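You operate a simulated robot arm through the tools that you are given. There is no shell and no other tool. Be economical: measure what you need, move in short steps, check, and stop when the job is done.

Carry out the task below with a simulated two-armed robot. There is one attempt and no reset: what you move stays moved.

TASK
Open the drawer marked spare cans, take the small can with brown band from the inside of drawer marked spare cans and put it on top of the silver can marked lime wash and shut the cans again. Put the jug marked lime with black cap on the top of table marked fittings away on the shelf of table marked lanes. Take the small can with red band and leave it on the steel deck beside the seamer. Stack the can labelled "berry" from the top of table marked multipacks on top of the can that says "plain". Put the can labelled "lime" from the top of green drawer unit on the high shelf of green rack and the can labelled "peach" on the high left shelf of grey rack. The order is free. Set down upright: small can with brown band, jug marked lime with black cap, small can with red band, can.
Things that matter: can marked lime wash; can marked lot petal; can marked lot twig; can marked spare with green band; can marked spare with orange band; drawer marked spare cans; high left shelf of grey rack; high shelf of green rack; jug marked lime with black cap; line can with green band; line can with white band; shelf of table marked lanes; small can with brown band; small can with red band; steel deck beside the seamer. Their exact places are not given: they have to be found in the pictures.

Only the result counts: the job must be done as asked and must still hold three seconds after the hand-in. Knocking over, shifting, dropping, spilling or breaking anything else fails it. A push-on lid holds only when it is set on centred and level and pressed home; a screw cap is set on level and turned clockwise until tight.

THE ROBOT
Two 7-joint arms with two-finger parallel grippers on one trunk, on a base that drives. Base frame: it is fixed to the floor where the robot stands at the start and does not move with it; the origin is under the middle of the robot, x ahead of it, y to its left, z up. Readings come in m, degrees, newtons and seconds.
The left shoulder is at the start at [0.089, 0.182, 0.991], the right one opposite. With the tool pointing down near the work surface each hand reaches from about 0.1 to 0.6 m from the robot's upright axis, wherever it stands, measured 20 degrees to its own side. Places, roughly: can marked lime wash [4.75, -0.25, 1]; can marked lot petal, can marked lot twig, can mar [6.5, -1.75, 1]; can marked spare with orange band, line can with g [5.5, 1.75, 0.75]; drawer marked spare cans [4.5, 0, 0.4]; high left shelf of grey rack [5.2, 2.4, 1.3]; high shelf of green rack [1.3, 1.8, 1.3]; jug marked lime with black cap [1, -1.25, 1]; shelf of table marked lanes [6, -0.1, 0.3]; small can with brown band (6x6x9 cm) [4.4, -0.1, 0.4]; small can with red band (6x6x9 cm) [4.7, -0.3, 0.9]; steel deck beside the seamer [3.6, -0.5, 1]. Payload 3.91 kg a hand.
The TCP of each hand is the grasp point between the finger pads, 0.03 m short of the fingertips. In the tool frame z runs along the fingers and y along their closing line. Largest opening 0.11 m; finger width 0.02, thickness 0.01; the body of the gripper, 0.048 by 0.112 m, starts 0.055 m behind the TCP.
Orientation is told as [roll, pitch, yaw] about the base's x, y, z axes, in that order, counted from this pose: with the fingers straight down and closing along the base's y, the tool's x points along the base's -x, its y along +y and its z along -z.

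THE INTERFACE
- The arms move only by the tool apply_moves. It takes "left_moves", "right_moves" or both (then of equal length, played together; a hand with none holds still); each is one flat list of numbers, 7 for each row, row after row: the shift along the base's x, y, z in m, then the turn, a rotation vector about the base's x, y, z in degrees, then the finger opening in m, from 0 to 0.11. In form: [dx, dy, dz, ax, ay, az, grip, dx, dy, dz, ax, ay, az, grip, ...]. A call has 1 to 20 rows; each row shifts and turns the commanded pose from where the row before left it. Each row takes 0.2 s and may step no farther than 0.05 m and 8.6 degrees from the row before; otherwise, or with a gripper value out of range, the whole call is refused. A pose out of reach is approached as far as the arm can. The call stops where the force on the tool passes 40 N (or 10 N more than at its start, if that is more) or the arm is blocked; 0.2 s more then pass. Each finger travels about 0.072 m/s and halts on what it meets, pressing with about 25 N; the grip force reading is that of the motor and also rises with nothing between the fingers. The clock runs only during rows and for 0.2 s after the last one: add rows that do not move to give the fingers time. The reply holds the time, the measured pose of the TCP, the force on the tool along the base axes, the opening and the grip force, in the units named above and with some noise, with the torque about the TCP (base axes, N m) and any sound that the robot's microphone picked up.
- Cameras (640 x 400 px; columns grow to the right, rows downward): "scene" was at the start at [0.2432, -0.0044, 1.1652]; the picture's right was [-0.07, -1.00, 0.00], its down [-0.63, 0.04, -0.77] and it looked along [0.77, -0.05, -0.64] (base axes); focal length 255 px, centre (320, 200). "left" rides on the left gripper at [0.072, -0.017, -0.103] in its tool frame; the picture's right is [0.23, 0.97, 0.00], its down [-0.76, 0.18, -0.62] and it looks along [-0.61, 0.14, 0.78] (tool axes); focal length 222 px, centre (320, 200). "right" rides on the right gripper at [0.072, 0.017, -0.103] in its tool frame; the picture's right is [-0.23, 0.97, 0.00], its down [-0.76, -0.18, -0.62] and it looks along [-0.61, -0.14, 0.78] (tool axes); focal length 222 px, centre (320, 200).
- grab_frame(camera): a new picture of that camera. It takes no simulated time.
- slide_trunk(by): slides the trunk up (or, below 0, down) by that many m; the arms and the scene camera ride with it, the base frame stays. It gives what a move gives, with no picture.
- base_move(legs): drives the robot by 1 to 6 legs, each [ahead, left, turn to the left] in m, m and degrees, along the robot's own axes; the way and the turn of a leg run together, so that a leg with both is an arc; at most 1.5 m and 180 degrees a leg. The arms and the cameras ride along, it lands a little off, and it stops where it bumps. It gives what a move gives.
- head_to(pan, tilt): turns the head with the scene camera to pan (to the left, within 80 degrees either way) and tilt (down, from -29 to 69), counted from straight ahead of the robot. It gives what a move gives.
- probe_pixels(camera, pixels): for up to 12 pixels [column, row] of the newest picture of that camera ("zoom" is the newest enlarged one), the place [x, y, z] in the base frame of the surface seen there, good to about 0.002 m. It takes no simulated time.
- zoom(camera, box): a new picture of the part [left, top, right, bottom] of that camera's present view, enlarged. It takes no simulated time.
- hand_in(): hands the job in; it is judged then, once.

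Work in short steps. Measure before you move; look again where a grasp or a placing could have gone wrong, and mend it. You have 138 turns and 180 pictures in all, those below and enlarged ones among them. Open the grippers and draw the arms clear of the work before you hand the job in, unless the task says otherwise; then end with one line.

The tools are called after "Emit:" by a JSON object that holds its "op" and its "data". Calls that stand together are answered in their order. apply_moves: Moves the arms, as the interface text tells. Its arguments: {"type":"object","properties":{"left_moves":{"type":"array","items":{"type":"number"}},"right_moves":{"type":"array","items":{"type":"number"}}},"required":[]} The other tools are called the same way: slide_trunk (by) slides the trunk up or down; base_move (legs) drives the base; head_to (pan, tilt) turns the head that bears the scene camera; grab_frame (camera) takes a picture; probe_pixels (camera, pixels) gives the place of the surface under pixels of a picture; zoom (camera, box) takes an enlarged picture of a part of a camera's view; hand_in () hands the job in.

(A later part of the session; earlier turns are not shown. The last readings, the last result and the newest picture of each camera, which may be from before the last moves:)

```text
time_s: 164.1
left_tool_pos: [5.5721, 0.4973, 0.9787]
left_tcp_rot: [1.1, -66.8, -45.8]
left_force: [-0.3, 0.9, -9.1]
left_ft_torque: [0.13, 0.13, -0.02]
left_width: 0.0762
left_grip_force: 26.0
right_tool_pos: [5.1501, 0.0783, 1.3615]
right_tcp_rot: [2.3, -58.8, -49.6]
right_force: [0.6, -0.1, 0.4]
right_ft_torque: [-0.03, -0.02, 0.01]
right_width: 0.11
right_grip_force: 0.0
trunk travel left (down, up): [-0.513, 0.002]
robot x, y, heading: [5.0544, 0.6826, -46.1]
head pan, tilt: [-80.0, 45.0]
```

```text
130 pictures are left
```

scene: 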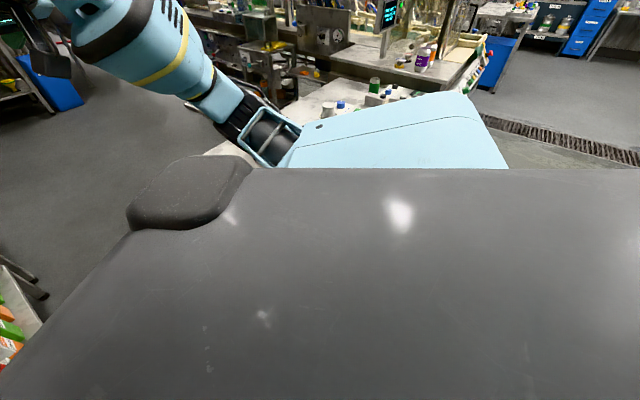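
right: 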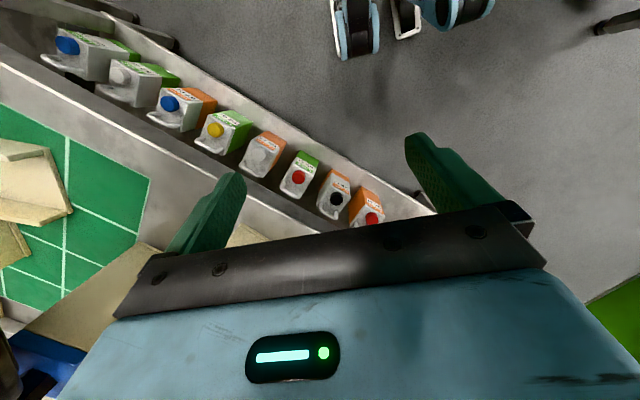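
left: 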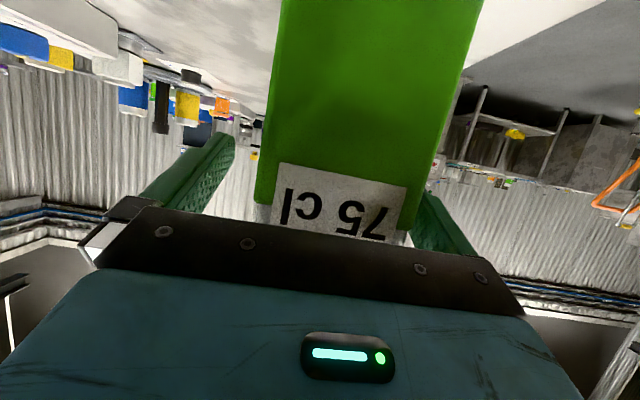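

Most likely my left elbow met the cart's handle post. I raise the jug a little, move sideways away from the cart, then back off into the open.

Emit:
{"op": "apply_moves", "data": {"left_moves": [0, 0, 0.03, 0, 0, 0, 0.04, 0, 0, 0.03, 0, 0, 0, 0.04, 0, 0, 0.02, 0, 0, 0, 0.04]}}

Emit:
{"op": "base_move", "data": {"legs": [[-0.11, -0.225, 0]]}}

Emit:
{"op": "head_to", "data": {"pan": 50, "tilt": 40}}

Emit:
{"op": "grab_frame", "data": {"camera": "scene"}}

```text
time_s: 164.8
left_tool_pos: [5.5706, 0.4988, 1.0585]
left_tcp_rot: [1.2, -66.6, -45.9]
left_force: [-0.4, 0.2, -9.0]
left_ft_torque: [0.08, 0.13, 0.01]
left_width: 0.0756
left_grip_force: 24.7
right_tool_pos: [5.1509, 0.0767, 1.3622]
right_tcp_rot: [2.3, -58.8, -49.6]
right_force: [-0.5, 0.1, 0.2]
right_ft_torque: [0.03, 0.0, -0.01]
right_width: 0.1099
right_grip_force: 0.0
trunk travel left (down, up): [-0.513, 0.002]
robot x, y, heading: [5.0541, 0.6789, -45.8]
head pan, tilt: [-80.0, 45.0]
```

```text
time_s: 167.4
left_tool_pos: [5.3345, 0.4215, 1.058]
left_tcp_rot: [1.1, -66.8, -45.8]
left_force: [0.1, 0.1, -9.1]
left_ft_torque: [0.11, 0.15, 0.0]
left_width: 0.076
left_grip_force: 24.9
right_tool_pos: [4.9135, 0.0015, 1.3617]
right_tcp_rot: [2.2, -58.8, -49.5]
right_force: [0.1, 0.1, 0.7]
right_ft_torque: [0.01, 0.02, -0.03]
right_width: 0.1103
right_grip_force: 0.1
trunk travel left (down, up): [-0.513, 0.002]
robot x, y, heading: [4.8103, 0.6039, -45.8]
head pan, tilt: [-80.0, 45.0]
```

```text
time_s: 169.6
left_tool_pos: [5.3332, 0.4217, 1.0571]
left_tcp_rot: [1.2, -66.7, -45.8]
left_force: [-0.2, 0.9, -9.9]
left_ft_torque: [0.13, 0.14, -0.02]
left_width: 0.0763
left_grip_force: 25.2
right_tool_pos: [4.9134, 0.0012, 1.3616]
right_tcp_rot: [2.3, -58.7, -49.5]
right_force: [-0.1, -0.2, 0.8]
right_ft_torque: [0.02, -0.01, -0.01]
right_width: 0.1101
right_grip_force: 0.0
trunk travel left (down, up): [-0.513, 0.002]
robot x, y, heading: [4.8106, 0.6058, -46.1]
head pan, tilt: [50.0, 40.0]
```

```text
129 pictures are left
```

scene: 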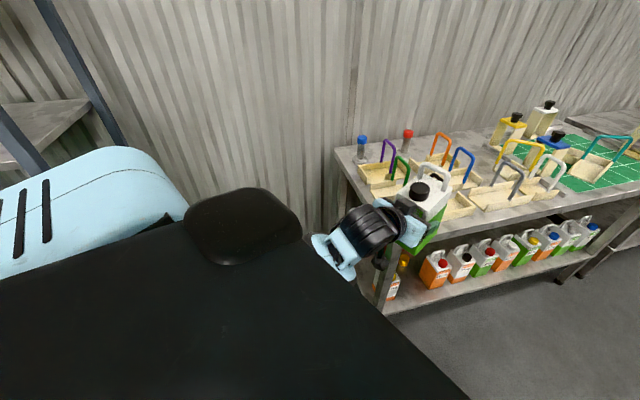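

The jug is clear in the aisle mouth. I bring the right arm to its compact starting posture and pre-rotate the left tool for an approach with the body turned left of the tool.

Emit:
{"op": "apply_moves", "data": {"left_moves": [-0.017, -0.004, 0, 0, 0, -7.75, 0.04, -0.017, -0.004, 0, 0, 0, -7.75, 0.04, -0.017, -0.004, 0, 0, 0, -7.75, 0.04, -0.016, -0.004, 0, 0, 0, -7.75, 0.04, 0, 0, 0, 0, 0, 0, 0.04, 0, 0, 0, 0, 0, 0, 0.04, 0, 0, 0, 0, 0, 0, 0.04, 0, 0, 0, 0, 0, 0, 0.04, 0, 0, 0, 0, 0, 0, 0.04, 0, 0, 0, 0, 0, 0, 0.04, 0, 0, 0, 0, 0, 0, 0.04, 0, 0, 0, 0, 0, 0, 0.04], "right_moves": [0.0026, 0.016, -0.041, 6.03, 5.83, 0, 0.11, 0.0026, 0.016, -0.041, 6.03, 5.83, 0, 0.11, 0.0026, 0.016, -0.041, 6.03, 5.83, 0, 0.11, 0.0026, 0.016, -0.041, 6.03, 5.83, 0, 0.11, 0.0026, 0.016, -0.041, 6.03, 5.83, 0, 0.11, 0.0026, 0.016, -0.041, 6.03, 5.83, 0, 0.11, 0.0026, 0.016, -0.041, 6.03, 5.83, 0, 0.11, 0.0026, 0.016, -0.041, 0, 0, 0, 0.11, 0.0026, 0.016, -0.041, 0, 0, 0, 0.11, 0.0026, 0.016, -0.041, 0, 0, 0, 0.11, 0.0026, 0.016, -0.041, 0, 0, 0, 0.11, 0.0026, 0.016, -0.041, 0, 0, 0, 0.11]}}

Emit:
{"op": "base_move", "data": {"legs": [[-0.35, 0, 0], [0, 0, 31]]}}

```text
time_s: 172.2
left_tool_pos: [5.2663, 0.4055, 1.0585]
left_tcp_rot: [1.1, -66.7, -76.7]
left_force: [0.0, 0.5, -8.9]
left_ft_torque: [0.19, 0.04, 0.0]
left_width: 0.076
left_grip_force: 25.3
right_tool_pos: [4.944, 0.1939, 0.8706]
right_tcp_rot: [-0.7, -0.2, -47.8]
right_force: [0.8, 0.0, -0.1]
right_ft_torque: [0.01, -0.01, 0.04]
right_width: 0.1099
right_grip_force: 0.1
trunk travel left (down, up): [-0.513, 0.002]
robot x, y, heading: [4.8151, 0.6025, -45.8]
head pan, tilt: [50.0, 40.0]
```

```text
time_s: 175.9
left_tool_pos: [5.0581, 0.9167, 1.0578]
left_tcp_rot: [1.1, -66.7, -46.3]
left_force: [-0.2, 0.1, -8.7]
left_ft_torque: [0.11, 0.16, 0.03]
left_width: 0.0759
left_grip_force: 24.9
right_tool_pos: [4.888, 0.5712, 0.8707]
right_tcp_rot: [-0.8, -0.1, -17.3]
right_force: [-0.3, -0.5, -0.1]
right_ft_torque: [0.02, 0.02, 0.03]
right_width: 0.1098
right_grip_force: 0.1
trunk travel left (down, up): [-0.513, 0.002]
robot x, y, heading: [4.5672, 0.854, -15.7]
head pan, tilt: [50.0, 40.0]
```

Now in the open. I lower the trunk fully, bring the jug to shelf height, and look.

Emit:
{"op": "slide_trunk", "data": {"by": -0.4}}

Emit:
{"op": "slide_trunk", "data": {"by": -0.11}}

Emit:
{"op": "apply_moves", "data": {"left_moves": [0, 0, -0.035, 1.2, 1.2, 0, 0.04, 0, 0, -0.035, 0, 0, 0, 0.04, 0, 0, -0.035, 0, 0, 0, 0.04, 0, 0, 0, 0, 0, 0, 0.04]}}

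Emit:
{"op": "head_to", "data": {"pan": 10, "tilt": 30}}

Emit:
{"op": "grab_frame", "data": {"camera": "scene"}}

```text
time_s: 179.8
left_tool_pos: [5.0626, 0.9159, 0.5797]
left_tcp_rot: [-9.4, -56.5, -37.1]
left_force: [-0.4, -0.4, -9.1]
left_ft_torque: [0.12, 0.11, 0.02]
left_width: 0.0759
left_grip_force: 24.8
right_tool_pos: [4.8871, 0.572, 0.4712]
right_tcp_rot: [-0.7, -0.1, -17.3]
right_force: [-0.3, -0.7, -0.3]
right_ft_torque: [-0.01, -0.02, -0.01]
right_width: 0.1098
right_grip_force: 0.0
trunk travel left (down, up): [-0.113, 0.402]
robot x, y, heading: [4.5651, 0.8572, -15.5]
head pan, tilt: [50.0, 40.0]
```

```text
time_s: 181.2
left_tool_pos: [5.0739, 0.9126, 0.4614]
left_tcp_rot: [-11.4, -53.5, -35.4]
left_force: [0.2, -0.3, -9.3]
left_ft_torque: [0.13, 0.1, 0.0]
left_width: 0.0759
left_grip_force: 24.7
right_tool_pos: [4.8875, 0.5701, 0.3601]
right_tcp_rot: [-0.7, -0.1, -17.3]
right_force: [0.0, -0.3, -0.1]
right_ft_torque: [0.01, 0.01, -0.02]
right_width: 0.1099
right_grip_force: 0.1
trunk travel left (down, up): [-0.003, 0.512]
robot x, y, heading: [4.5668, 0.8549, -15.2]
head pan, tilt: [50.0, 40.0]
```

```text
time_s: 182.2
left_tool_pos: [5.074, 0.9119, 0.3548]
left_tcp_rot: [-11.0, -51.8, -35.8]
left_force: [0.0, -0.8, -8.2]
left_ft_torque: [0.11, 0.1, 0.0]
left_width: 0.0758
left_grip_force: 24.5
right_tool_pos: [4.887, 0.5722, 0.3615]
right_tcp_rot: [-0.7, -0.1, -17.3]
right_force: [-0.4, -0.2, 0.1]
right_ft_torque: [-0.01, -0.03, 0.0]
right_width: 0.1102
right_grip_force: 0.1
trunk travel left (down, up): [-0.003, 0.512]
robot x, y, heading: [4.5684, 0.8588, -15.4]
head pan, tilt: [50.0, 40.0]
```

```text
time_s: 183.3
left_tool_pos: [5.0732, 0.9125, 0.3565]
left_tcp_rot: [-11.0, -51.8, -35.8]
left_force: [-1.0, 0.6, -7.7]
left_ft_torque: [0.14, 0.13, 0.02]
left_width: 0.0757
left_grip_force: 24.7
right_tool_pos: [4.8865, 0.5714, 0.359]
right_tcp_rot: [-0.7, -0.1, -17.4]
right_force: [-0.4, 0.4, 0.2]
right_ft_torque: [0.0, -0.03, 0.0]
right_width: 0.1099
right_grip_force: 0.0
trunk travel left (down, up): [-0.003, 0.512]
robot x, y, heading: [4.5674, 0.8599, -15.4]
head pan, tilt: [10.0, 30.0]
```

```text
128 pictures are left
```

scene: 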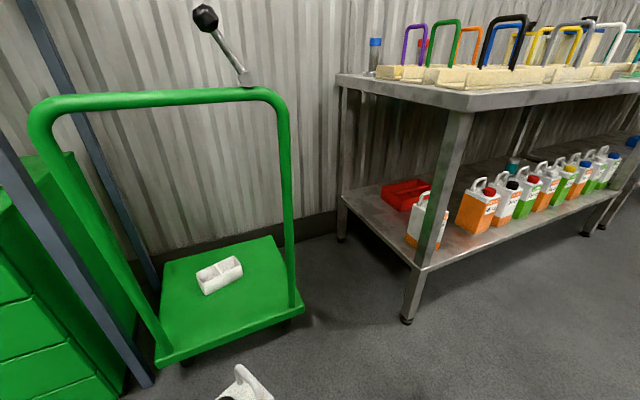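

Excellent low view of the shelf end and the cart. I measure the jug, tray, leg and cart positions.

Emit:
{"op": "probe_pixels", "data": {"camera": "scene", "pixels": [[455, 130], [408, 245], [445, 230], [400, 210], [432, 183], [387, 187], [470, 225], [430, 235], [375, 215], [296, 300], [287, 230], [262, 92]]}}

Emit:
{"op": "zoom", "data": {"camera": "scene", "box": [330, 150, 510, 290]}}

```text
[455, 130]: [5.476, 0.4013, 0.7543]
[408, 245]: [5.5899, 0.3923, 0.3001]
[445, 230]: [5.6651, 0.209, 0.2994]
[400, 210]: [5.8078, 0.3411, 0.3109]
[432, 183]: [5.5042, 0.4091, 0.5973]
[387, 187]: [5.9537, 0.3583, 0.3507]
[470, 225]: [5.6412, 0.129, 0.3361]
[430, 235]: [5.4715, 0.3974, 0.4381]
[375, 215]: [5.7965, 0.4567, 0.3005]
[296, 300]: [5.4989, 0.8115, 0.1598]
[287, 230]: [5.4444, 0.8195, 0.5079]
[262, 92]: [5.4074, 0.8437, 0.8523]
```

```text
2.86 times, centred on (420, 220) of scene
```

zoom: 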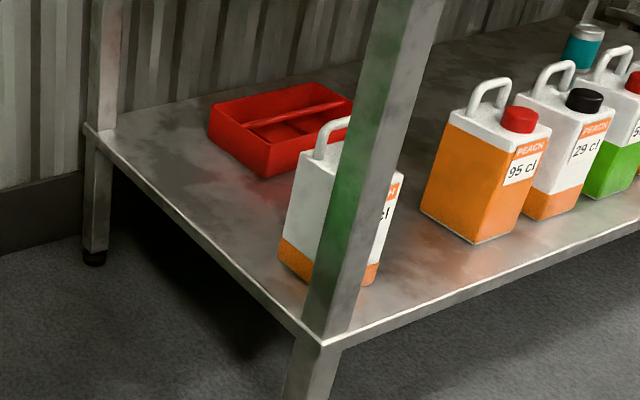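

Free shelf area lies at 0.13–0.29 m in from the front plane, behind the first jug. The hand's orientation drifted during lowering, so I re-level the jug and lift it to clear shelf height.

Emit:
{"op": "apply_moves", "data": {"left_moves": [0.01, 0, 0.03, -4.7, -4.0, 0, 0.04, 0.01, 0, 0.03, -4.7, -4.0, 0, 0.04, 0.01, 0, 0.03, 4.0, -4.7, -2.9, 0.04, 0, 0, 0, 0, 0, 0, 0.04]}}

Emit:
{"op": "head_to", "data": {"pan": 20, "tilt": 55}}

Emit:
{"op": "grab_frame", "data": {"camera": "scene"}}

```text
time_s: 184.3
left_tool_pos: [5.1038, 0.9117, 0.4472]
left_tcp_rot: [-3.5, -64.8, -45.6]
left_force: [-0.1, -0.4, -8.0]
left_ft_torque: [0.08, 0.11, 0.0]
left_width: 0.0755
left_grip_force: 25.3
right_tool_pos: [4.8878, 0.5702, 0.3599]
right_tcp_rot: [-0.7, -0.1, -17.3]
right_force: [0.2, -0.4, -0.3]
right_ft_torque: [0.01, 0.01, 0.02]
right_width: 0.1098
right_grip_force: 0.1
trunk travel left (down, up): [-0.003, 0.512]
robot x, y, heading: [4.565, 0.8585, -15.1]
head pan, tilt: [10.0, 30.0]
```

```text
time_s: 185.2
left_tool_pos: [5.1031, 0.9124, 0.446]
left_tcp_rot: [-3.8, -64.9, -45.5]
left_force: [0.0, -0.2, -8.1]
left_ft_torque: [0.14, 0.11, -0.01]
left_width: 0.076
left_grip_force: 24.8
right_tool_pos: [4.8878, 0.5708, 0.3602]
right_tcp_rot: [-0.7, 0.0, -17.2]
right_force: [0.5, 0.0, 0.0]
right_ft_torque: [-0.02, 0.0, 0.0]
right_width: 0.1098
right_grip_force: 0.1
trunk travel left (down, up): [-0.003, 0.512]
robot x, y, heading: [4.5681, 0.8616, -15.6]
head pan, tilt: [20.0, 55.0]
```

```text
126 pictures are left
```

scene: 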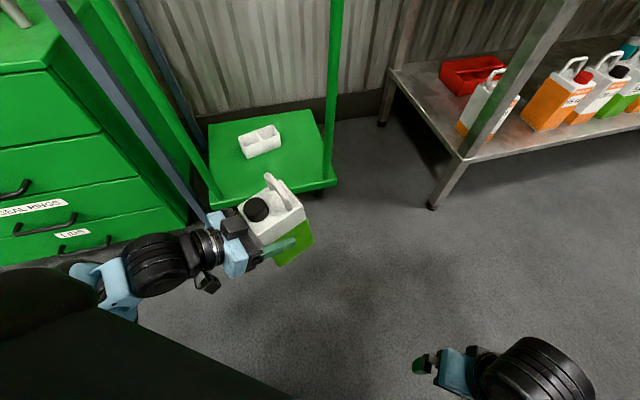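

The jug hangs level. I probe my forearm and elbow to be sure they clear the cart handle along the planned path.

Emit:
{"op": "probe_pixels", "data": {"camera": "scene", "pixels": [[115, 290], [95, 272], [150, 260], [205, 240], [75, 268], [255, 210], [300, 255], [332, 180], [205, 200], [430, 205]]}}

```text
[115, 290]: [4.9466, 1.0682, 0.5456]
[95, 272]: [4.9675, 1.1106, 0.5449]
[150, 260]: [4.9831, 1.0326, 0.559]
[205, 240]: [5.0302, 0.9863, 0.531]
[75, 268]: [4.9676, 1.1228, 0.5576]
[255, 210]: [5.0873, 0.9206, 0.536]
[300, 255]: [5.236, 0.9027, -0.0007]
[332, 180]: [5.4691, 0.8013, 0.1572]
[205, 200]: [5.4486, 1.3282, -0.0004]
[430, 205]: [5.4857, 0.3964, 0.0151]
```

The forearm would pass close to the cart's handle post, so I keep the base farther from the cart and reach more with the arm. I drive along the aisle direction first, then toward the table.

Emit:
{"op": "base_move", "data": {"legs": [[0.273, -0.4075, 0], [0.2, 0.134, 0]]}}

Emit:
{"op": "head_to", "data": {"pan": 25, "tilt": 50}}

Emit:
{"op": "grab_frame", "data": {"camera": "scene"}}

```text
time_s: 187.4
left_tool_pos: [5.17, 0.7257, 0.4434]
left_tcp_rot: [-4.0, -64.3, -44.7]
left_force: [0.7, -0.1, -8.3]
left_ft_torque: [0.14, 0.07, -0.05]
left_width: 0.0759
left_grip_force: 25.3
right_tool_pos: [4.9681, 0.3872, 0.366]
right_tcp_rot: [0.4, -0.9, -16.9]
right_force: [-0.8, -0.5, 0.6]
right_ft_torque: [-0.01, 0.0, -0.01]
right_width: 0.1098
right_grip_force: 0.0
trunk travel left (down, up): [-0.003, 0.512]
robot x, y, heading: [4.6345, 0.6639, -14.6]
head pan, tilt: [20.0, 55.0]
stopped in leg 1: the robot was blocked; the commanded pose is now the measured one
```

```text
time_s: 188.1
left_tool_pos: [5.1719, 0.7257, 0.4444]
left_tcp_rot: [-3.9, -64.7, -44.9]
left_force: [0.2, -0.2, -7.2]
left_ft_torque: [0.09, 0.11, 0.02]
left_width: 0.0756
left_grip_force: 25.0
right_tool_pos: [4.9684, 0.3879, 0.364]
right_tcp_rot: [0.6, -0.9, -16.8]
right_force: [0.8, 0.1, 0.3]
right_ft_torque: [-0.04, -0.01, -0.01]
right_width: 0.1102
right_grip_force: 0.0
trunk travel left (down, up): [-0.003, 0.512]
robot x, y, heading: [4.6354, 0.6668, -15.0]
head pan, tilt: [25.0, 50.0]
```

```text
125 pictures are left
```

scene: 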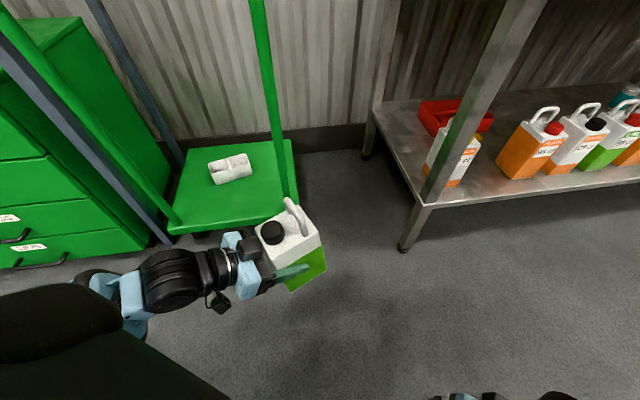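

My right elbow touched the seamer table's corner. I step away and go in diagonally, further from that table.

Emit:
{"op": "base_move", "data": {"legs": [[0.14, 0.03, 0], [0.214, -0.137, 0]]}}

Emit:
{"op": "grab_frame", "data": {"camera": "scene"}}

```text
time_s: 190.9
left_tool_pos: [5.4829, 0.5321, 0.4448]
left_tcp_rot: [-3.7, -64.8, -45.0]
left_force: [-0.9, 0.7, -9.4]
left_ft_torque: [0.13, 0.13, -0.04]
left_width: 0.0759
left_grip_force: 25.0
right_tool_pos: [5.2801, 0.1936, 0.3641]
right_tcp_rot: [0.5, -0.8, -17.0]
right_force: [-0.4, 0.2, 0.0]
right_ft_torque: [0.0, 0.02, 0.01]
right_width: 0.11
right_grip_force: 0.0
trunk travel left (down, up): [-0.003, 0.512]
robot x, y, heading: [4.9496, 0.4726, -15.0]
head pan, tilt: [25.0, 50.0]
```

```text
124 pictures are left
```

scene: 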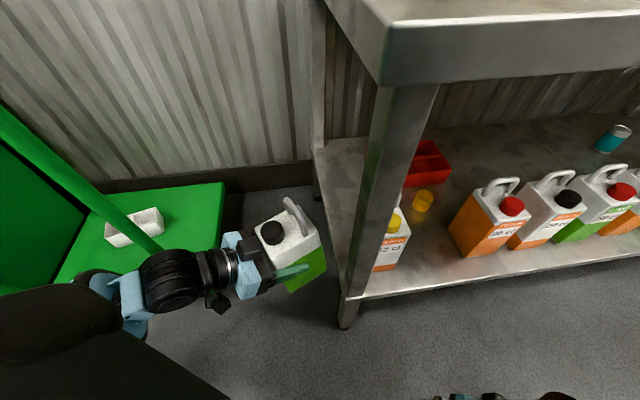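

In place. A small yellow item stands on the shelf near (423,200); I measure it and the clearances before inserting.

Emit:
{"op": "probe_pixels", "data": {"camera": "scene", "pixels": [[423, 207], [423, 193], [408, 187], [420, 180], [385, 160], [373, 250], [398, 212], [445, 170], [345, 240], [150, 240]]}}

Emit:
{"op": "zoom", "data": {"camera": "scene", "box": [310, 110, 470, 310]}}

```text
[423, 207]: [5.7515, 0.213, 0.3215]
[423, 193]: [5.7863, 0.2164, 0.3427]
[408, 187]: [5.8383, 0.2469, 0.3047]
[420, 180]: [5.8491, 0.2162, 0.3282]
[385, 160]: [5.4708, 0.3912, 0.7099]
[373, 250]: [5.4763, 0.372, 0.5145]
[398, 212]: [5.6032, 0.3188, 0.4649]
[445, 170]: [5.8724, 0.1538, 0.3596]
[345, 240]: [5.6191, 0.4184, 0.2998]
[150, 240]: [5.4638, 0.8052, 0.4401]
```

```text
2.00 times, centred on (390, 210) of scene
```

zoom: 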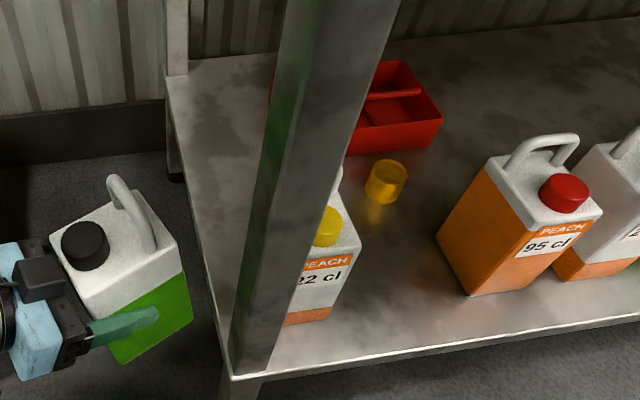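

Free area confirmed (yellow cap at depth 0.22/along 0.27, tray beyond 0.30). I shift in by 0.088 m, slide in 0.20 m along the tool, keeping 3 cm above the shelf.

Emit:
{"op": "apply_moves", "data": {"left_moves": [0.0418, 0.0138, 0, 0, 0, 0, 0.04, 0.0418, 0.0138, 0, 0, 0, 0, 0.04, 0.0258, -0.0305, 0, 0, 0, 0, 0.04, 0.0258, -0.0305, 0, 0, 0, 0, 0.04, 0.0258, -0.0305, 0, 0, 0, 0, 0.04, 0.0258, -0.0305, 0, 0, 0, 0, 0.04, 0.0258, -0.0305, 0, 0, 0, 0, 0.04, 0, 0, 0, 0, 0, 0, 0.04]}}

Emit:
{"op": "grab_frame", "data": {"camera": "scene"}}

Emit:
{"op": "grab_frame", "data": {"camera": "left"}}

```text
time_s: 192.7
left_tool_pos: [5.6979, 0.4053, 0.4428]
left_tcp_rot: [-3.7, -64.6, -45.1]
left_force: [-0.2, 0.0, -8.1]
left_ft_torque: [0.12, 0.12, 0.03]
left_width: 0.0758
left_grip_force: 24.9
right_tool_pos: [5.2795, 0.1935, 0.3642]
right_tcp_rot: [0.5, -0.8, -17.0]
right_force: [0.2, 0.5, -0.7]
right_ft_torque: [0.02, 0.02, -0.02]
right_width: 0.1099
right_grip_force: 0.1
trunk travel left (down, up): [-0.003, 0.512]
robot x, y, heading: [4.9512, 0.4699, -15.0]
head pan, tilt: [25.0, 50.0]
```

```text
122 pictures are left
```

scene: 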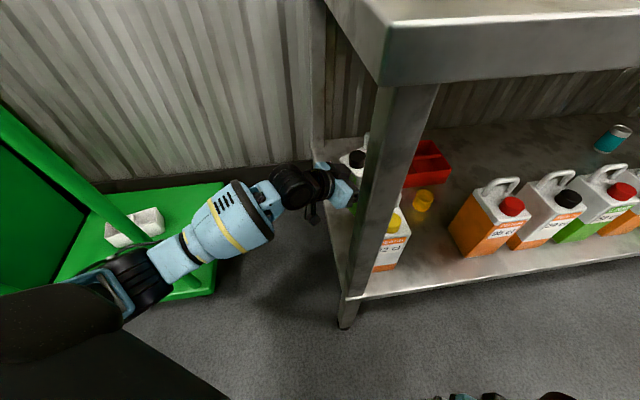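

```text
121 pictures are left
```

left: 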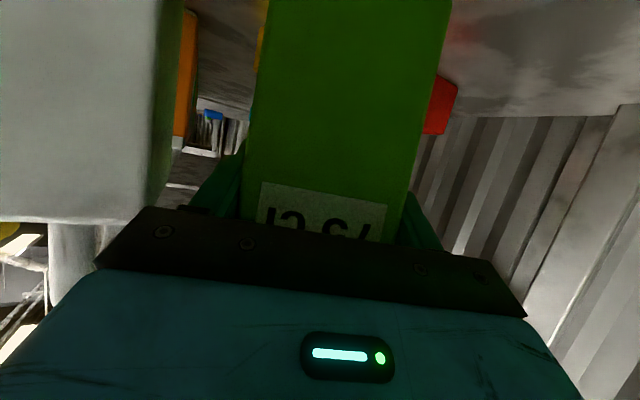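

The jug is in over the shelf with jug one on the left of the hand view and the tray on the right. I lower in small steps to contact.

Emit:
{"op": "apply_moves", "data": {"left_moves": [0, 0, -0.012, 0, 0, 0, 0.04, 0, 0, -0.012, 0, 0, 0, 0.04, 0, 0, -0.006, 0, 0, 0, 0.04]}}

Emit:
{"op": "apply_moves", "data": {"left_moves": [0, 0, -0.003, 0, 0, 0, 0.04, 0, 0, -0.003, 0, 0, 0, 0.04, 0, 0, 0, 0, 0, 0, 0.04]}}

```text
time_s: 193.5
left_tool_pos: [5.6967, 0.4067, 0.4146]
left_tcp_rot: [-3.9, -64.5, -45.1]
left_force: [0.1, 0.4, -8.9]
left_ft_torque: [0.14, 0.12, 0.0]
left_width: 0.0758
left_grip_force: 25.0
right_tool_pos: [5.2791, 0.193, 0.3657]
right_tcp_rot: [0.5, -0.8, -17.0]
right_force: [0.1, 0.4, 0.0]
right_ft_torque: [0.0, 0.02, 0.0]
right_width: 0.1097
right_grip_force: 0.1
trunk travel left (down, up): [-0.003, 0.512]
robot x, y, heading: [4.9511, 0.4716, -15.1]
head pan, tilt: [25.0, 50.0]
```

```text
time_s: 194.3
left_tool_pos: [5.6966, 0.4065, 0.4083]
left_tcp_rot: [-3.7, -64.6, -45.0]
left_force: [-1.0, 0.2, -8.6]
left_ft_torque: [0.14, 0.14, 0.04]
left_width: 0.0758
left_grip_force: 25.1
right_tool_pos: [5.2802, 0.194, 0.3638]
right_tcp_rot: [0.5, -0.8, -16.9]
right_force: [-1.4, -1.3, 0.1]
right_ft_torque: [-0.05, 0.01, 0.01]
right_width: 0.1097
right_grip_force: 0.1
trunk travel left (down, up): [-0.003, 0.512]
robot x, y, heading: [4.947, 0.4721, -15.0]
head pan, tilt: [25.0, 50.0]
```

No contact yet at 0.408; I continue in 3 mm steps.

Emit:
{"op": "apply_moves", "data": {"left_moves": [0, 0, -0.003, 0, 0, 0, 0.04, 0, 0, -0.003, 0, 0, 0, 0.04, 0, 0, 0, 0, 0, 0, 0.04]}}

Emit:
{"op": "apply_moves", "data": {"left_moves": [0, 0, -0.003, 0, 0, 0, 0.04, 0, 0, -0.002, 0, 0, 0, 0.04, 0, 0, 0, 0, 0, 0, 0.04]}}

```text
time_s: 195.1
left_tool_pos: [5.6966, 0.4061, 0.4027]
left_tcp_rot: [-3.8, -64.6, -45.0]
left_force: [-0.6, 0.4, -7.5]
left_ft_torque: [0.12, 0.1, 0.0]
left_width: 0.0758
left_grip_force: 25.1
right_tool_pos: [5.2802, 0.1941, 0.3648]
right_tcp_rot: [0.5, -0.8, -17.0]
right_force: [1.0, -1.1, 0.1]
right_ft_torque: [-0.02, 0.0, 0.01]
right_width: 0.1103
right_grip_force: 0.0
trunk travel left (down, up): [-0.003, 0.512]
robot x, y, heading: [4.9491, 0.4723, -15.1]
head pan, tilt: [25.0, 50.0]
```

```text
time_s: 195.9
left_tool_pos: [5.6969, 0.4057, 0.4008]
left_tcp_rot: [-3.4, -65.0, -45.3]
left_force: [-2.3, 2.5, 7.6]
left_ft_torque: [0.91, 0.14, 0.16]
left_width: 0.0759
left_grip_force: 25.4
right_tool_pos: [5.2782, 0.1935, 0.3643]
right_tcp_rot: [0.5, -0.9, -17.0]
right_force: [-0.5, 0.1, -0.4]
right_ft_torque: [-0.02, -0.02, 0.0]
right_width: 0.1102
right_grip_force: 0.1
trunk travel left (down, up): [-0.003, 0.512]
robot x, y, heading: [4.9511, 0.4748, -15.0]
head pan, tilt: [25.0, 50.0]
```

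Contact with the shelf (+7.6 N). I open gently and back out along the tool axis.

Emit:
{"op": "apply_moves", "data": {"left_moves": [0, 0, 0, 0, 0, 0, 0.08, 0, 0, 0, 0, 0, 0, 0.085, 0, 0, 0, 0, 0, 0, 0.092, 0, 0, 0, 0, 0, 0, 0.096, -0.0233, 0.0275, 0.012, 0, 0, 0, 0.096, -0.0233, 0.0275, 0.012, 0, 0, 0, 0.096, -0.0233, 0.0275, 0.012, 0, 0, 0, 0.096, -0.0233, 0.0275, 0.012, 0, 0, 0, 0.096, -0.0233, 0.0275, 0.012, 0, 0, 0, 0.096]}}

Emit:
{"op": "grab_frame", "data": {"camera": "scene"}}

Emit:
{"op": "grab_frame", "data": {"camera": "left"}}

```text
time_s: 197.9
left_tool_pos: [5.5792, 0.5435, 0.4584]
left_tcp_rot: [-3.8, -64.7, -44.9]
left_force: [0.4, 0.2, 0.0]
left_ft_torque: [0.01, -0.01, -0.01]
left_width: 0.0961
left_grip_force: 0.0
right_tool_pos: [5.2798, 0.1923, 0.3639]
right_tcp_rot: [0.5, -0.9, -17.0]
right_force: [-0.3, 0.3, 0.1]
right_ft_torque: [-0.01, 0.01, 0.01]
right_width: 0.1099
right_grip_force: 0.0
trunk travel left (down, up): [-0.003, 0.512]
robot x, y, heading: [4.9474, 0.4723, -14.9]
head pan, tilt: [25.0, 50.0]
```

```text
120 pictures are left
```

scene: 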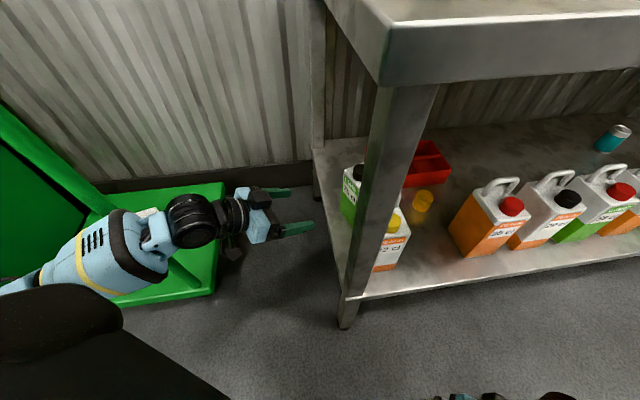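

```text
119 pictures are left
```

left: 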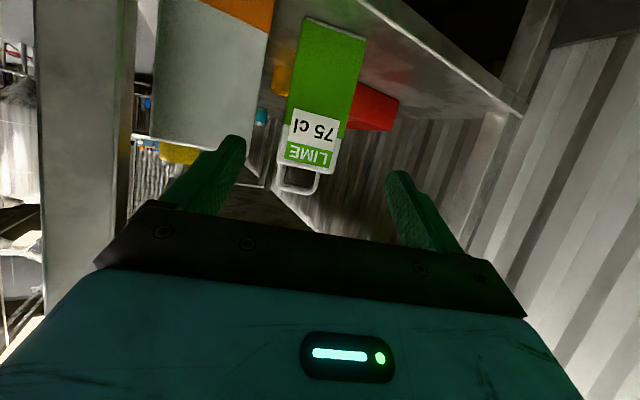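

The lime jug stands upright on the lanes shelf. I retract the arm to the entry pose and reverse the way I came, then raise the trunk and look at the seamer bench.

Emit:
{"op": "apply_moves", "data": {"left_moves": [-0.032, -0.004, 0, 0, 0, 0, 0.096, -0.032, -0.004, 0, 0, 0, 0, 0.096, -0.032, -0.004, 0, 0, 0, 0, 0.096]}}

Emit:
{"op": "base_move", "data": {"legs": [[-0.214, 0.137, 0], [-0.14, 0.15, 0], [0, 0.15, 0], [-0.35, 0, 0]]}}

Emit:
{"op": "slide_trunk", "data": {"by": 0.3}}

Emit:
{"op": "head_to", "data": {"pan": -55, "tilt": 35}}

Emit:
{"op": "grab_frame", "data": {"camera": "scene"}}

```text
time_s: 198.7
left_tool_pos: [5.4829, 0.5312, 0.4591]
left_tcp_rot: [-3.7, -64.7, -45.1]
left_force: [0.6, -0.1, 0.0]
left_ft_torque: [0.0, -0.02, 0.0]
left_width: 0.0961
left_grip_force: 0.0
right_tool_pos: [5.2792, 0.1935, 0.364]
right_tcp_rot: [0.5, -0.8, -17.0]
right_force: [0.3, -0.5, 0.9]
right_ft_torque: [0.01, 0.01, 0.02]
right_width: 0.1099
right_grip_force: 0.0
trunk travel left (down, up): [-0.003, 0.512]
robot x, y, heading: [4.9494, 0.4729, -15.0]
head pan, tilt: [25.0, 50.0]
```

```text
time_s: 205.5
left_tool_pos: [4.9166, 1.1334, 0.4597]
left_tcp_rot: [-3.7, -64.7, -45.2]
left_force: [0.4, 0.0, 0.0]
left_ft_torque: [0.03, -0.03, 0.02]
left_width: 0.0961
left_grip_force: 0.1
right_tool_pos: [4.7117, 0.7969, 0.3644]
right_tcp_rot: [0.5, -0.7, -17.1]
right_force: [-0.4, 0.4, -0.8]
right_ft_torque: [0.01, 0.01, -0.01]
right_width: 0.11
right_grip_force: 0.1
trunk travel left (down, up): [-0.003, 0.512]
robot x, y, heading: [4.3792, 1.0751, -14.9]
head pan, tilt: [25.0, 50.0]
```

```text
time_s: 208.5
left_tool_pos: [4.9178, 1.1341, 0.7586]
left_tcp_rot: [-3.7, -64.7, -45.2]
left_force: [-0.1, 0.8, 0.2]
left_ft_torque: [-0.01, -0.03, 0.0]
left_width: 0.096
left_grip_force: 0.1
right_tool_pos: [4.7133, 0.7973, 0.6644]
right_tcp_rot: [0.5, -0.8, -17.1]
right_force: [0.1, 0.0, 0.3]
right_ft_torque: [0.0, 0.02, 0.04]
right_width: 0.1101
right_grip_force: 0.0
trunk travel left (down, up): [-0.303, 0.212]
robot x, y, heading: [4.384, 1.0748, -15.1]
head pan, tilt: [25.0, 50.0]
```

```text
time_s: 210.0
left_tool_pos: [4.9164, 1.1346, 0.7575]
left_tcp_rot: [-3.7, -64.7, -45.2]
left_force: [-0.1, 0.0, 0.9]
left_ft_torque: [-0.05, 0.03, -0.02]
left_width: 0.0959
left_grip_force: 0.1
right_tool_pos: [4.7126, 0.7965, 0.6633]
right_tcp_rot: [0.5, -0.7, -17.0]
right_force: [0.1, 0.1, 0.7]
right_ft_torque: [0.03, 0.0, 0.01]
right_width: 0.1102
right_grip_force: 0.0
trunk travel left (down, up): [-0.303, 0.212]
robot x, y, heading: [4.3838, 1.0768, -15.3]
head pan, tilt: [-55.0, 35.0]
```

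```text
118 pictures are left
```

scene: 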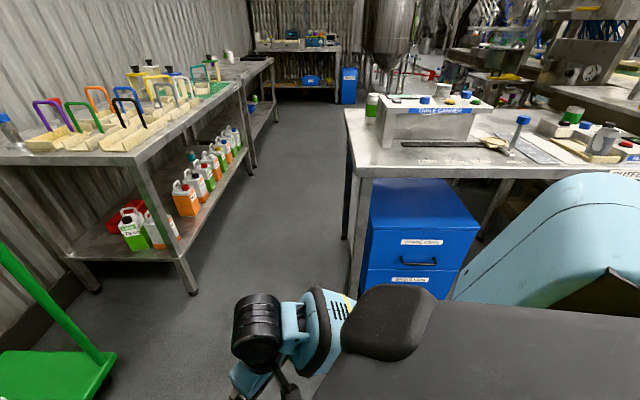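

The drawer unit under the seamer bench faces me. I zoom to read labels and measure handles and the bench top.

Emit:
{"op": "zoom", "data": {"camera": "scene", "box": [340, 75, 540, 300]}}

Emit:
{"op": "probe_pixels", "data": {"camera": "scene", "pixels": [[421, 241], [405, 259], [437, 259], [421, 279], [368, 242], [462, 245], [366, 232], [470, 235], [375, 178], [372, 105], [345, 112], [360, 180]]}}

Emit:
{"op": "zoom", "data": {"camera": "scene", "box": [350, 80, 490, 150]}}

```text
1.78 times, centred on (440, 188) of scene
```

zoom: 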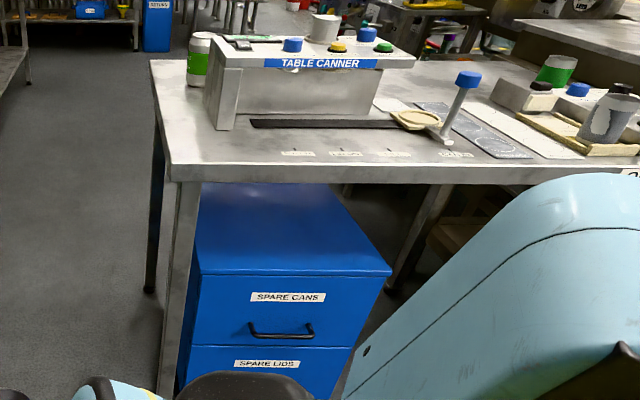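

```text
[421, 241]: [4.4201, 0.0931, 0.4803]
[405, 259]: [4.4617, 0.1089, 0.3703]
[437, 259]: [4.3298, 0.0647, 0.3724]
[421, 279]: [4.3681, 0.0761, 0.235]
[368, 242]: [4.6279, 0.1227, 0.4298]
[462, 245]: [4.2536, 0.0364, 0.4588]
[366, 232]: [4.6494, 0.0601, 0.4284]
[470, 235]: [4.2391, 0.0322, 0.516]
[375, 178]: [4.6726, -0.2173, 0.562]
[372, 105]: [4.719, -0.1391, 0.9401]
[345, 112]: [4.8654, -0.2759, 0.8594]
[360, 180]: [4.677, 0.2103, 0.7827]
```

```text
4.57 times, centred on (420, 115) of scene
```

zoom: 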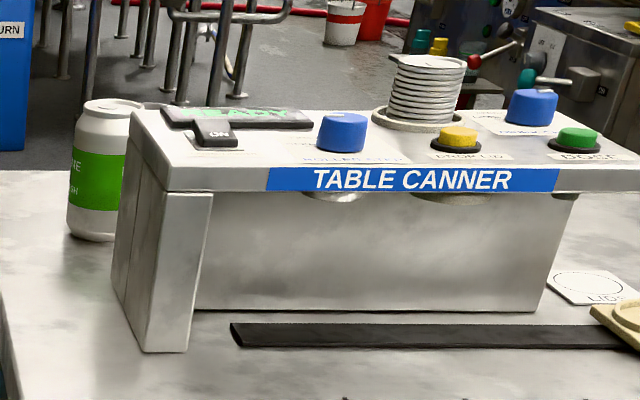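

The top drawer is SPARE CANS, handle at about [4.396,0.087,0.371]. I raise the left hand clear, and turn the right tool 45° forward with its closing line vertical to grip the bar.

Emit:
{"op": "apply_moves", "data": {"left_moves": [0, 0, 0.045, 0, 0, 0, 0.09, 0, 0, 0.045, 0, 0, 0, 0.09, 0, 0, 0.045, 0, 0, 0, 0.09, 0, 0, 0.045, 0, 0, 0, 0.09, 0, 0, 0.045, 0, 0, 0, 0.09, 0, 0, 0.045, 0, 0, 0, 0.09, 0, 0, 0.045, 0, 0, 0, 0.09, 0, 0, 0.045, 0, 0, 0, 0.09, 0, 0, 0.045, 0, 0, 0, 0.09, 0, 0, 0.045, 0, 0, 0, 0.09, 0, 0, 0.03, 0, 0, 0, 0.09, 0, 0, 0, 0, 0, 0, 0.09, 0, 0, 0, 0, 0, 0, 0.09, 0, 0, 0, 0, 0, 0, 0.09, 0, 0, 0, 0, 0, 0, 0.09, 0, 0, 0, 0, 0, 0, 0.09, 0, 0, 0, 0, 0, 0, 0.09], "right_moves": [0, 0, 0, -2.19, -7.17, 0, 0.11, 0, 0, 0, -2.19, -7.17, 0, 0.11, 0, 0, 0, -2.19, -7.17, 0, 0.11, 0, 0, 0, -2.19, -7.17, 0, 0.11, 0, 0, 0, -2.19, -7.17, 0, 0.11, 0, 0, 0, -2.19, -7.17, 0, 0.11, 0, 0, 0, 5.53, -1.69, -5.78, 0.11, 0, 0, 0, 5.53, -1.69, -5.78, 0.11, 0, 0, 0, 5.53, -1.69, -5.78, 0.11, 0, 0, 0, 5.53, -1.69, -5.78, 0.11, 0, 0, 0, 5.53, -1.69, -5.78, 0.11, 0, 0, 0, 5.53, -1.69, -5.78, 0.11, 0, 0, 0, 5.53, -1.69, -5.78, 0.11, 0, 0, 0, 5.53, -1.69, -5.78, 0.11, 0, 0, 0, 5.53, -1.69, -5.78, 0.11, 0, 0, 0, 5.53, -1.69, -5.78, 0.11, 0, 0, 0, 5.53, -1.69, -5.78, 0.11]}}

Emit:
{"op": "head_to", "data": {"pan": -15, "tilt": 50}}

Emit:
{"op": "grab_frame", "data": {"camera": "scene"}}

```text
time_s: 212.9
left_tool_pos: [4.9164, 1.1341, 1.239]
left_tcp_rot: [-3.7, -64.7, -45.1]
left_force: [-0.1, -0.6, 0.1]
left_ft_torque: [0.01, 0.01, 0.01]
left_width: 0.0898
left_grip_force: 0.0
right_tool_pos: [4.7037, 0.7578, 0.6622]
right_tcp_rot: [36.8, -32.7, -76.2]
right_force: [-0.3, -0.7, -0.6]
right_ft_torque: [0.0, -0.03, -0.01]
right_width: 0.1097
right_grip_force: 0.1
trunk travel left (down, up): [-0.303, 0.212]
robot x, y, heading: [4.3847, 1.0749, -14.8]
head pan, tilt: [-55.0, 35.0]
stopped in row 14 (right hand): the arm was blocked; the commanded pose is now the measured one
```

```text
time_s: 213.9
left_tool_pos: [4.9163, 1.1337, 1.2376]
left_tcp_rot: [-3.7, -64.7, -45.2]
left_force: [0.2, -0.5, 1.0]
left_ft_torque: [0.0, 0.01, -0.03]
left_width: 0.09
left_grip_force: 0.1
right_tool_pos: [4.7046, 0.7578, 0.6619]
right_tcp_rot: [36.9, -32.8, -76.2]
right_force: [-1.0, -0.9, 0.9]
right_ft_torque: [-0.03, 0.03, 0.0]
right_width: 0.1099
right_grip_force: 0.0
trunk travel left (down, up): [-0.303, 0.212]
robot x, y, heading: [4.3845, 1.0808, -15.4]
head pan, tilt: [-15.0, 50.0]
```

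```text
115 pictures are left
```

scene: 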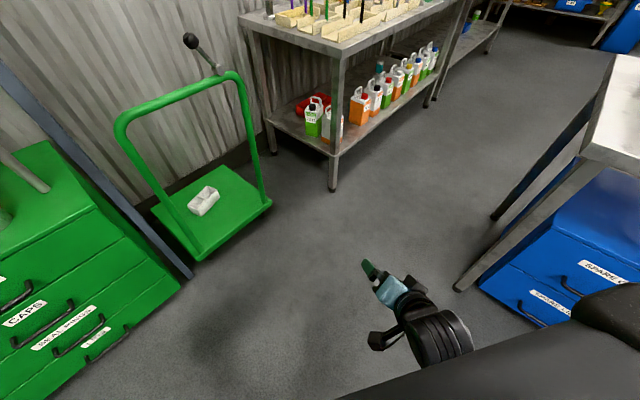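

The wrist limit stops a roll to that side at 43°. I roll the other way, by -133°, to get the closing line vertical.

Emit:
{"op": "apply_moves", "data": {"right_moves": [0, 0, 0, -5.69, 2.3, 5.58, 0.11, 0, 0, 0, -5.69, 2.3, 5.58, 0.11, 0, 0, 0, -5.69, 2.3, 5.58, 0.11, 0, 0, 0, -5.69, 2.3, 5.58, 0.11, 0, 0, 0, -5.69, 2.3, 5.58, 0.11, 0, 0, 0, -5.69, 2.3, 5.58, 0.11, 0, 0, 0, -5.69, 2.3, 5.58, 0.11, 0, 0, 0, -5.69, 2.3, 5.58, 0.11, 0, 0, 0, -5.69, 2.3, 5.58, 0.11, 0, 0, 0, -5.69, 2.3, 5.58, 0.11, 0, 0, 0, -5.69, 2.3, 5.58, 0.11, 0, 0, 0, -5.69, 2.3, 5.58, 0.11, 0, 0, 0, -5.69, 2.3, 5.58, 0.11, 0, 0, 0, -5.69, 2.3, 5.58, 0.11, 0, 0, 0, -5.69, 2.3, 5.58, 0.11, 0, 0, 0, -5.69, 2.3, 5.58, 0.11]}}

```text
time_s: 217.3
left_tool_pos: [4.9163, 1.1341, 1.239]
left_tcp_rot: [-3.7, -64.7, -45.2]
left_force: [0.4, -0.2, 0.0]
left_ft_torque: [0.0, -0.02, 0.02]
left_width: 0.0901
left_grip_force: 0.0
right_tool_pos: [4.7049, 0.758, 0.6611]
right_tcp_rot: [-47.7, 0.0, 67.8]
right_force: [0.3, 0.1, -0.7]
right_ft_torque: [-0.01, -0.02, -0.02]
right_width: 0.1103
right_grip_force: 0.0
trunk travel left (down, up): [-0.303, 0.212]
robot x, y, heading: [4.382, 1.0764, -14.9]
head pan, tilt: [-15.0, 50.0]
```

That works: closing line now vertical-plane. I trim the heading, turn to face the drawers and drive up.

Emit:
{"op": "apply_moves", "data": {"right_moves": [0, 0, 0, 0, 0, 7.3, 0.08]}}

Emit:
{"op": "base_move", "data": {"legs": [[0, 0, -56.7], [0.35, -0.077, 0]]}}

Emit:
{"op": "slide_trunk", "data": {"by": -0.2}}

Emit:
{"op": "head_to", "data": {"pan": -15, "tilt": 50}}

Emit:
{"op": "grab_frame", "data": {"camera": "scene"}}

```text
time_s: 217.7
left_tool_pos: [4.9168, 1.1339, 1.2384]
left_tcp_rot: [-3.6, -64.7, -45.3]
left_force: [-0.4, 0.4, 0.8]
left_ft_torque: [0.02, -0.01, 0.02]
left_width: 0.0901
left_grip_force: 0.0
right_tool_pos: [4.7042, 0.7584, 0.6608]
right_tcp_rot: [-47.8, -0.4, 75.1]
right_force: [1.1, -1.2, 0.0]
right_ft_torque: [0.02, -0.02, 0.03]
right_width: 0.0801
right_grip_force: 0.2
trunk travel left (down, up): [-0.303, 0.212]
robot x, y, heading: [4.3822, 1.0788, -14.7]
head pan, tilt: [-15.0, 50.0]
```

```text
time_s: 222.6
left_tool_pos: [4.7635, 0.3033, 1.239]
left_tcp_rot: [-3.6, -64.7, -101.7]
left_force: [-0.3, 0.5, -0.9]
left_ft_torque: [0.02, 0.0, 0.01]
left_width: 0.0901
left_grip_force: 0.0
right_tool_pos: [4.3323, 0.273, 0.6612]
right_tcp_rot: [-47.7, -0.3, 18.4]
right_force: [0.8, 0.2, -0.2]
right_ft_torque: [-0.03, 0.0, 0.01]
right_width: 0.0801
right_grip_force: 0.1
trunk travel left (down, up): [-0.303, 0.212]
robot x, y, heading: [4.4215, 0.72, -71.5]
head pan, tilt: [-15.0, 50.0]
```

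```text
time_s: 224.7
left_tool_pos: [4.7631, 0.3031, 1.0393]
left_tcp_rot: [-3.7, -64.7, -101.7]
left_force: [1.0, -0.4, 0.1]
left_ft_torque: [0.02, 0.0, 0.01]
left_width: 0.09
left_grip_force: 0.2
right_tool_pos: [4.3318, 0.2728, 0.4616]
right_tcp_rot: [-47.7, -0.3, 18.6]
right_force: [-0.6, -0.1, 0.9]
right_ft_torque: [0.02, -0.01, -0.04]
right_width: 0.08
right_grip_force: 0.0
trunk travel left (down, up): [-0.103, 0.412]
robot x, y, heading: [4.4202, 0.7193, -71.7]
head pan, tilt: [-15.0, 50.0]
```

```text
time_s: 225.3
left_tool_pos: [4.7644, 0.3044, 1.0395]
left_tcp_rot: [-3.7, -64.6, -101.8]
left_force: [0.3, 0.7, 0.0]
left_ft_torque: [0.01, 0.0, -0.01]
left_width: 0.0897
left_grip_force: 0.0
right_tool_pos: [4.3327, 0.2736, 0.4608]
right_tcp_rot: [-47.7, -0.3, 18.5]
right_force: [0.4, 0.1, -0.6]
right_ft_torque: [0.02, -0.03, 0.02]
right_width: 0.08
right_grip_force: 0.2
trunk travel left (down, up): [-0.103, 0.412]
robot x, y, heading: [4.4184, 0.7152, -71.3]
head pan, tilt: [-15.0, 50.0]
```

```text
114 pictures are left
```

scene: 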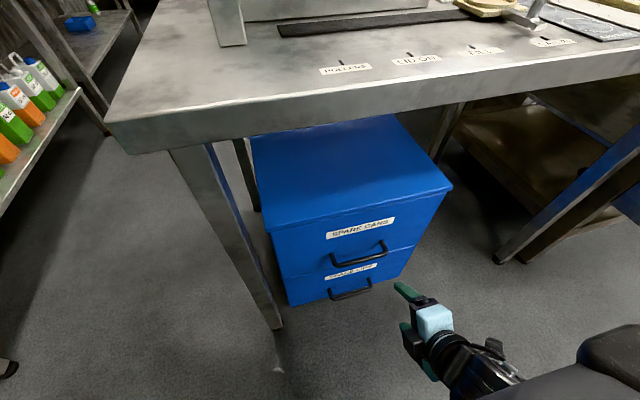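

I see the SPARE CANS handle at (360,258) and the right hand at (425,330). I measure the handle bar exactly.

Emit:
{"op": "zoom", "data": {"camera": "scene", "box": [300, 200, 460, 310]}}

Emit:
{"op": "probe_pixels", "data": {"camera": "scene", "pixels": [[345, 263], [360, 261], [375, 257], [383, 252], [333, 261], [360, 250], [360, 230], [448, 192], [265, 228], [350, 293]]}}

Emit:
{"op": "grab_frame", "data": {"camera": "right"}}

```text
3.64 times, centred on (380, 255) of scene
```

zoom: 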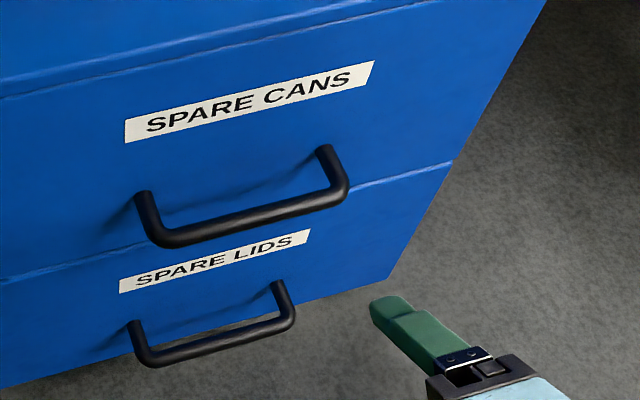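

```text
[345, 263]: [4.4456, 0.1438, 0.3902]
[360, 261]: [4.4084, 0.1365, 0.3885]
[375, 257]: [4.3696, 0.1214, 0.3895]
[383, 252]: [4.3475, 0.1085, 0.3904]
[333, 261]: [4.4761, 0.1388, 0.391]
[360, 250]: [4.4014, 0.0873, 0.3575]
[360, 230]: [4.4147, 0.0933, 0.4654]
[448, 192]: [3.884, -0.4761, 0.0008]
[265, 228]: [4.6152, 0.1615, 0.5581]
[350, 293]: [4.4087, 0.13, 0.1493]
```

```text
112 pictures are left
```

right: 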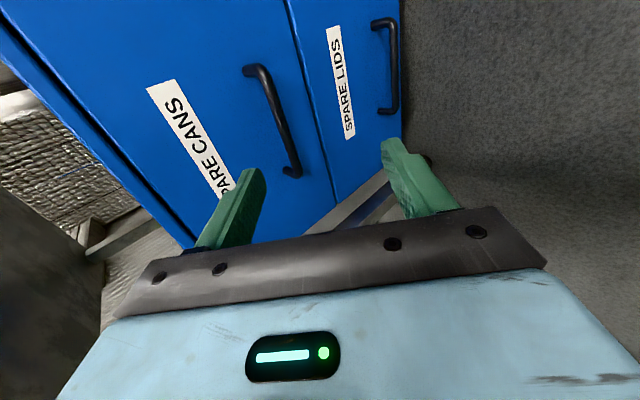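

Bar centre about [4.40,0.133,0.384], standing 5 cm off the drawer front. I narrow the opening to 0.045, approach along the tool and close on it.

Emit:
{"op": "apply_moves", "data": {"right_moves": [0.02, -0.036, -0.005, 0, 0, 0, 0.045, 0.019, -0.036, -0.005, 0, 0, 0, 0.045, 0.008, -0.023, -0.022, 0, 0, 0, 0.045, 0.008, -0.023, -0.022, 0, 0, 0, 0.045, 0.0074, -0.022, -0.022, 0, 0, 0, 0.045]}}

Emit:
{"op": "grab_frame", "data": {"camera": "right"}}

Emit:
{"op": "zoom", "data": {"camera": "scene", "box": [300, 200, 460, 310]}}

```text
time_s: 226.5
left_tool_pos: [4.7638, 0.3041, 1.0392]
left_tcp_rot: [-3.7, -64.6, -101.8]
left_force: [0.4, -0.6, 0.2]
left_ft_torque: [-0.02, 0.01, 0.0]
left_width: 0.09
left_grip_force: 0.0
right_tool_pos: [4.3954, 0.1324, 0.3854]
right_tcp_rot: [-47.8, -0.2, 18.5]
right_force: [-0.4, -0.8, -0.6]
right_ft_torque: [0.0, 0.02, -0.01]
right_width: 0.0447
right_grip_force: 0.2
trunk travel left (down, up): [-0.103, 0.412]
robot x, y, heading: [4.4215, 0.7174, -71.6]
head pan, tilt: [-15.0, 50.0]
```

```text
111 pictures are left
```

right: 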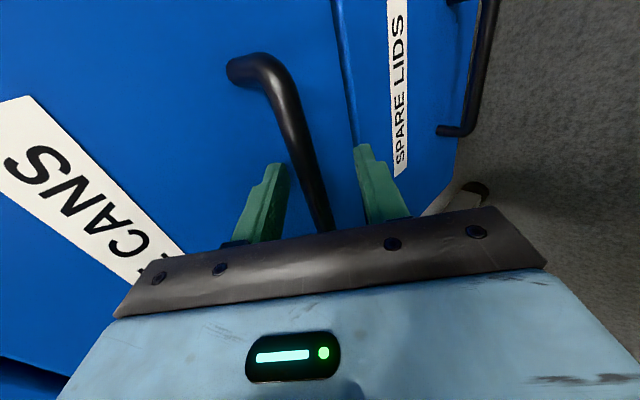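

```text
3.64 times, centred on (380, 255) of scene
```

zoom: 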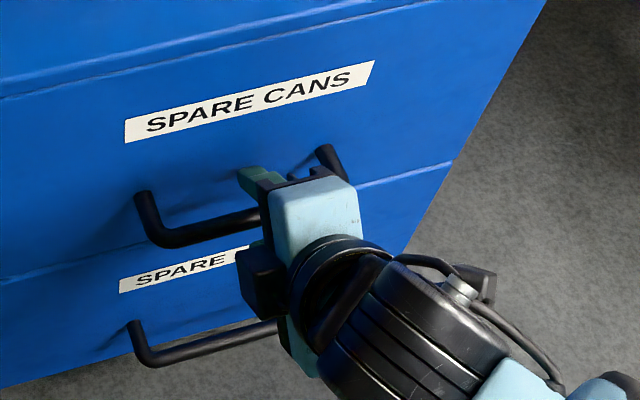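

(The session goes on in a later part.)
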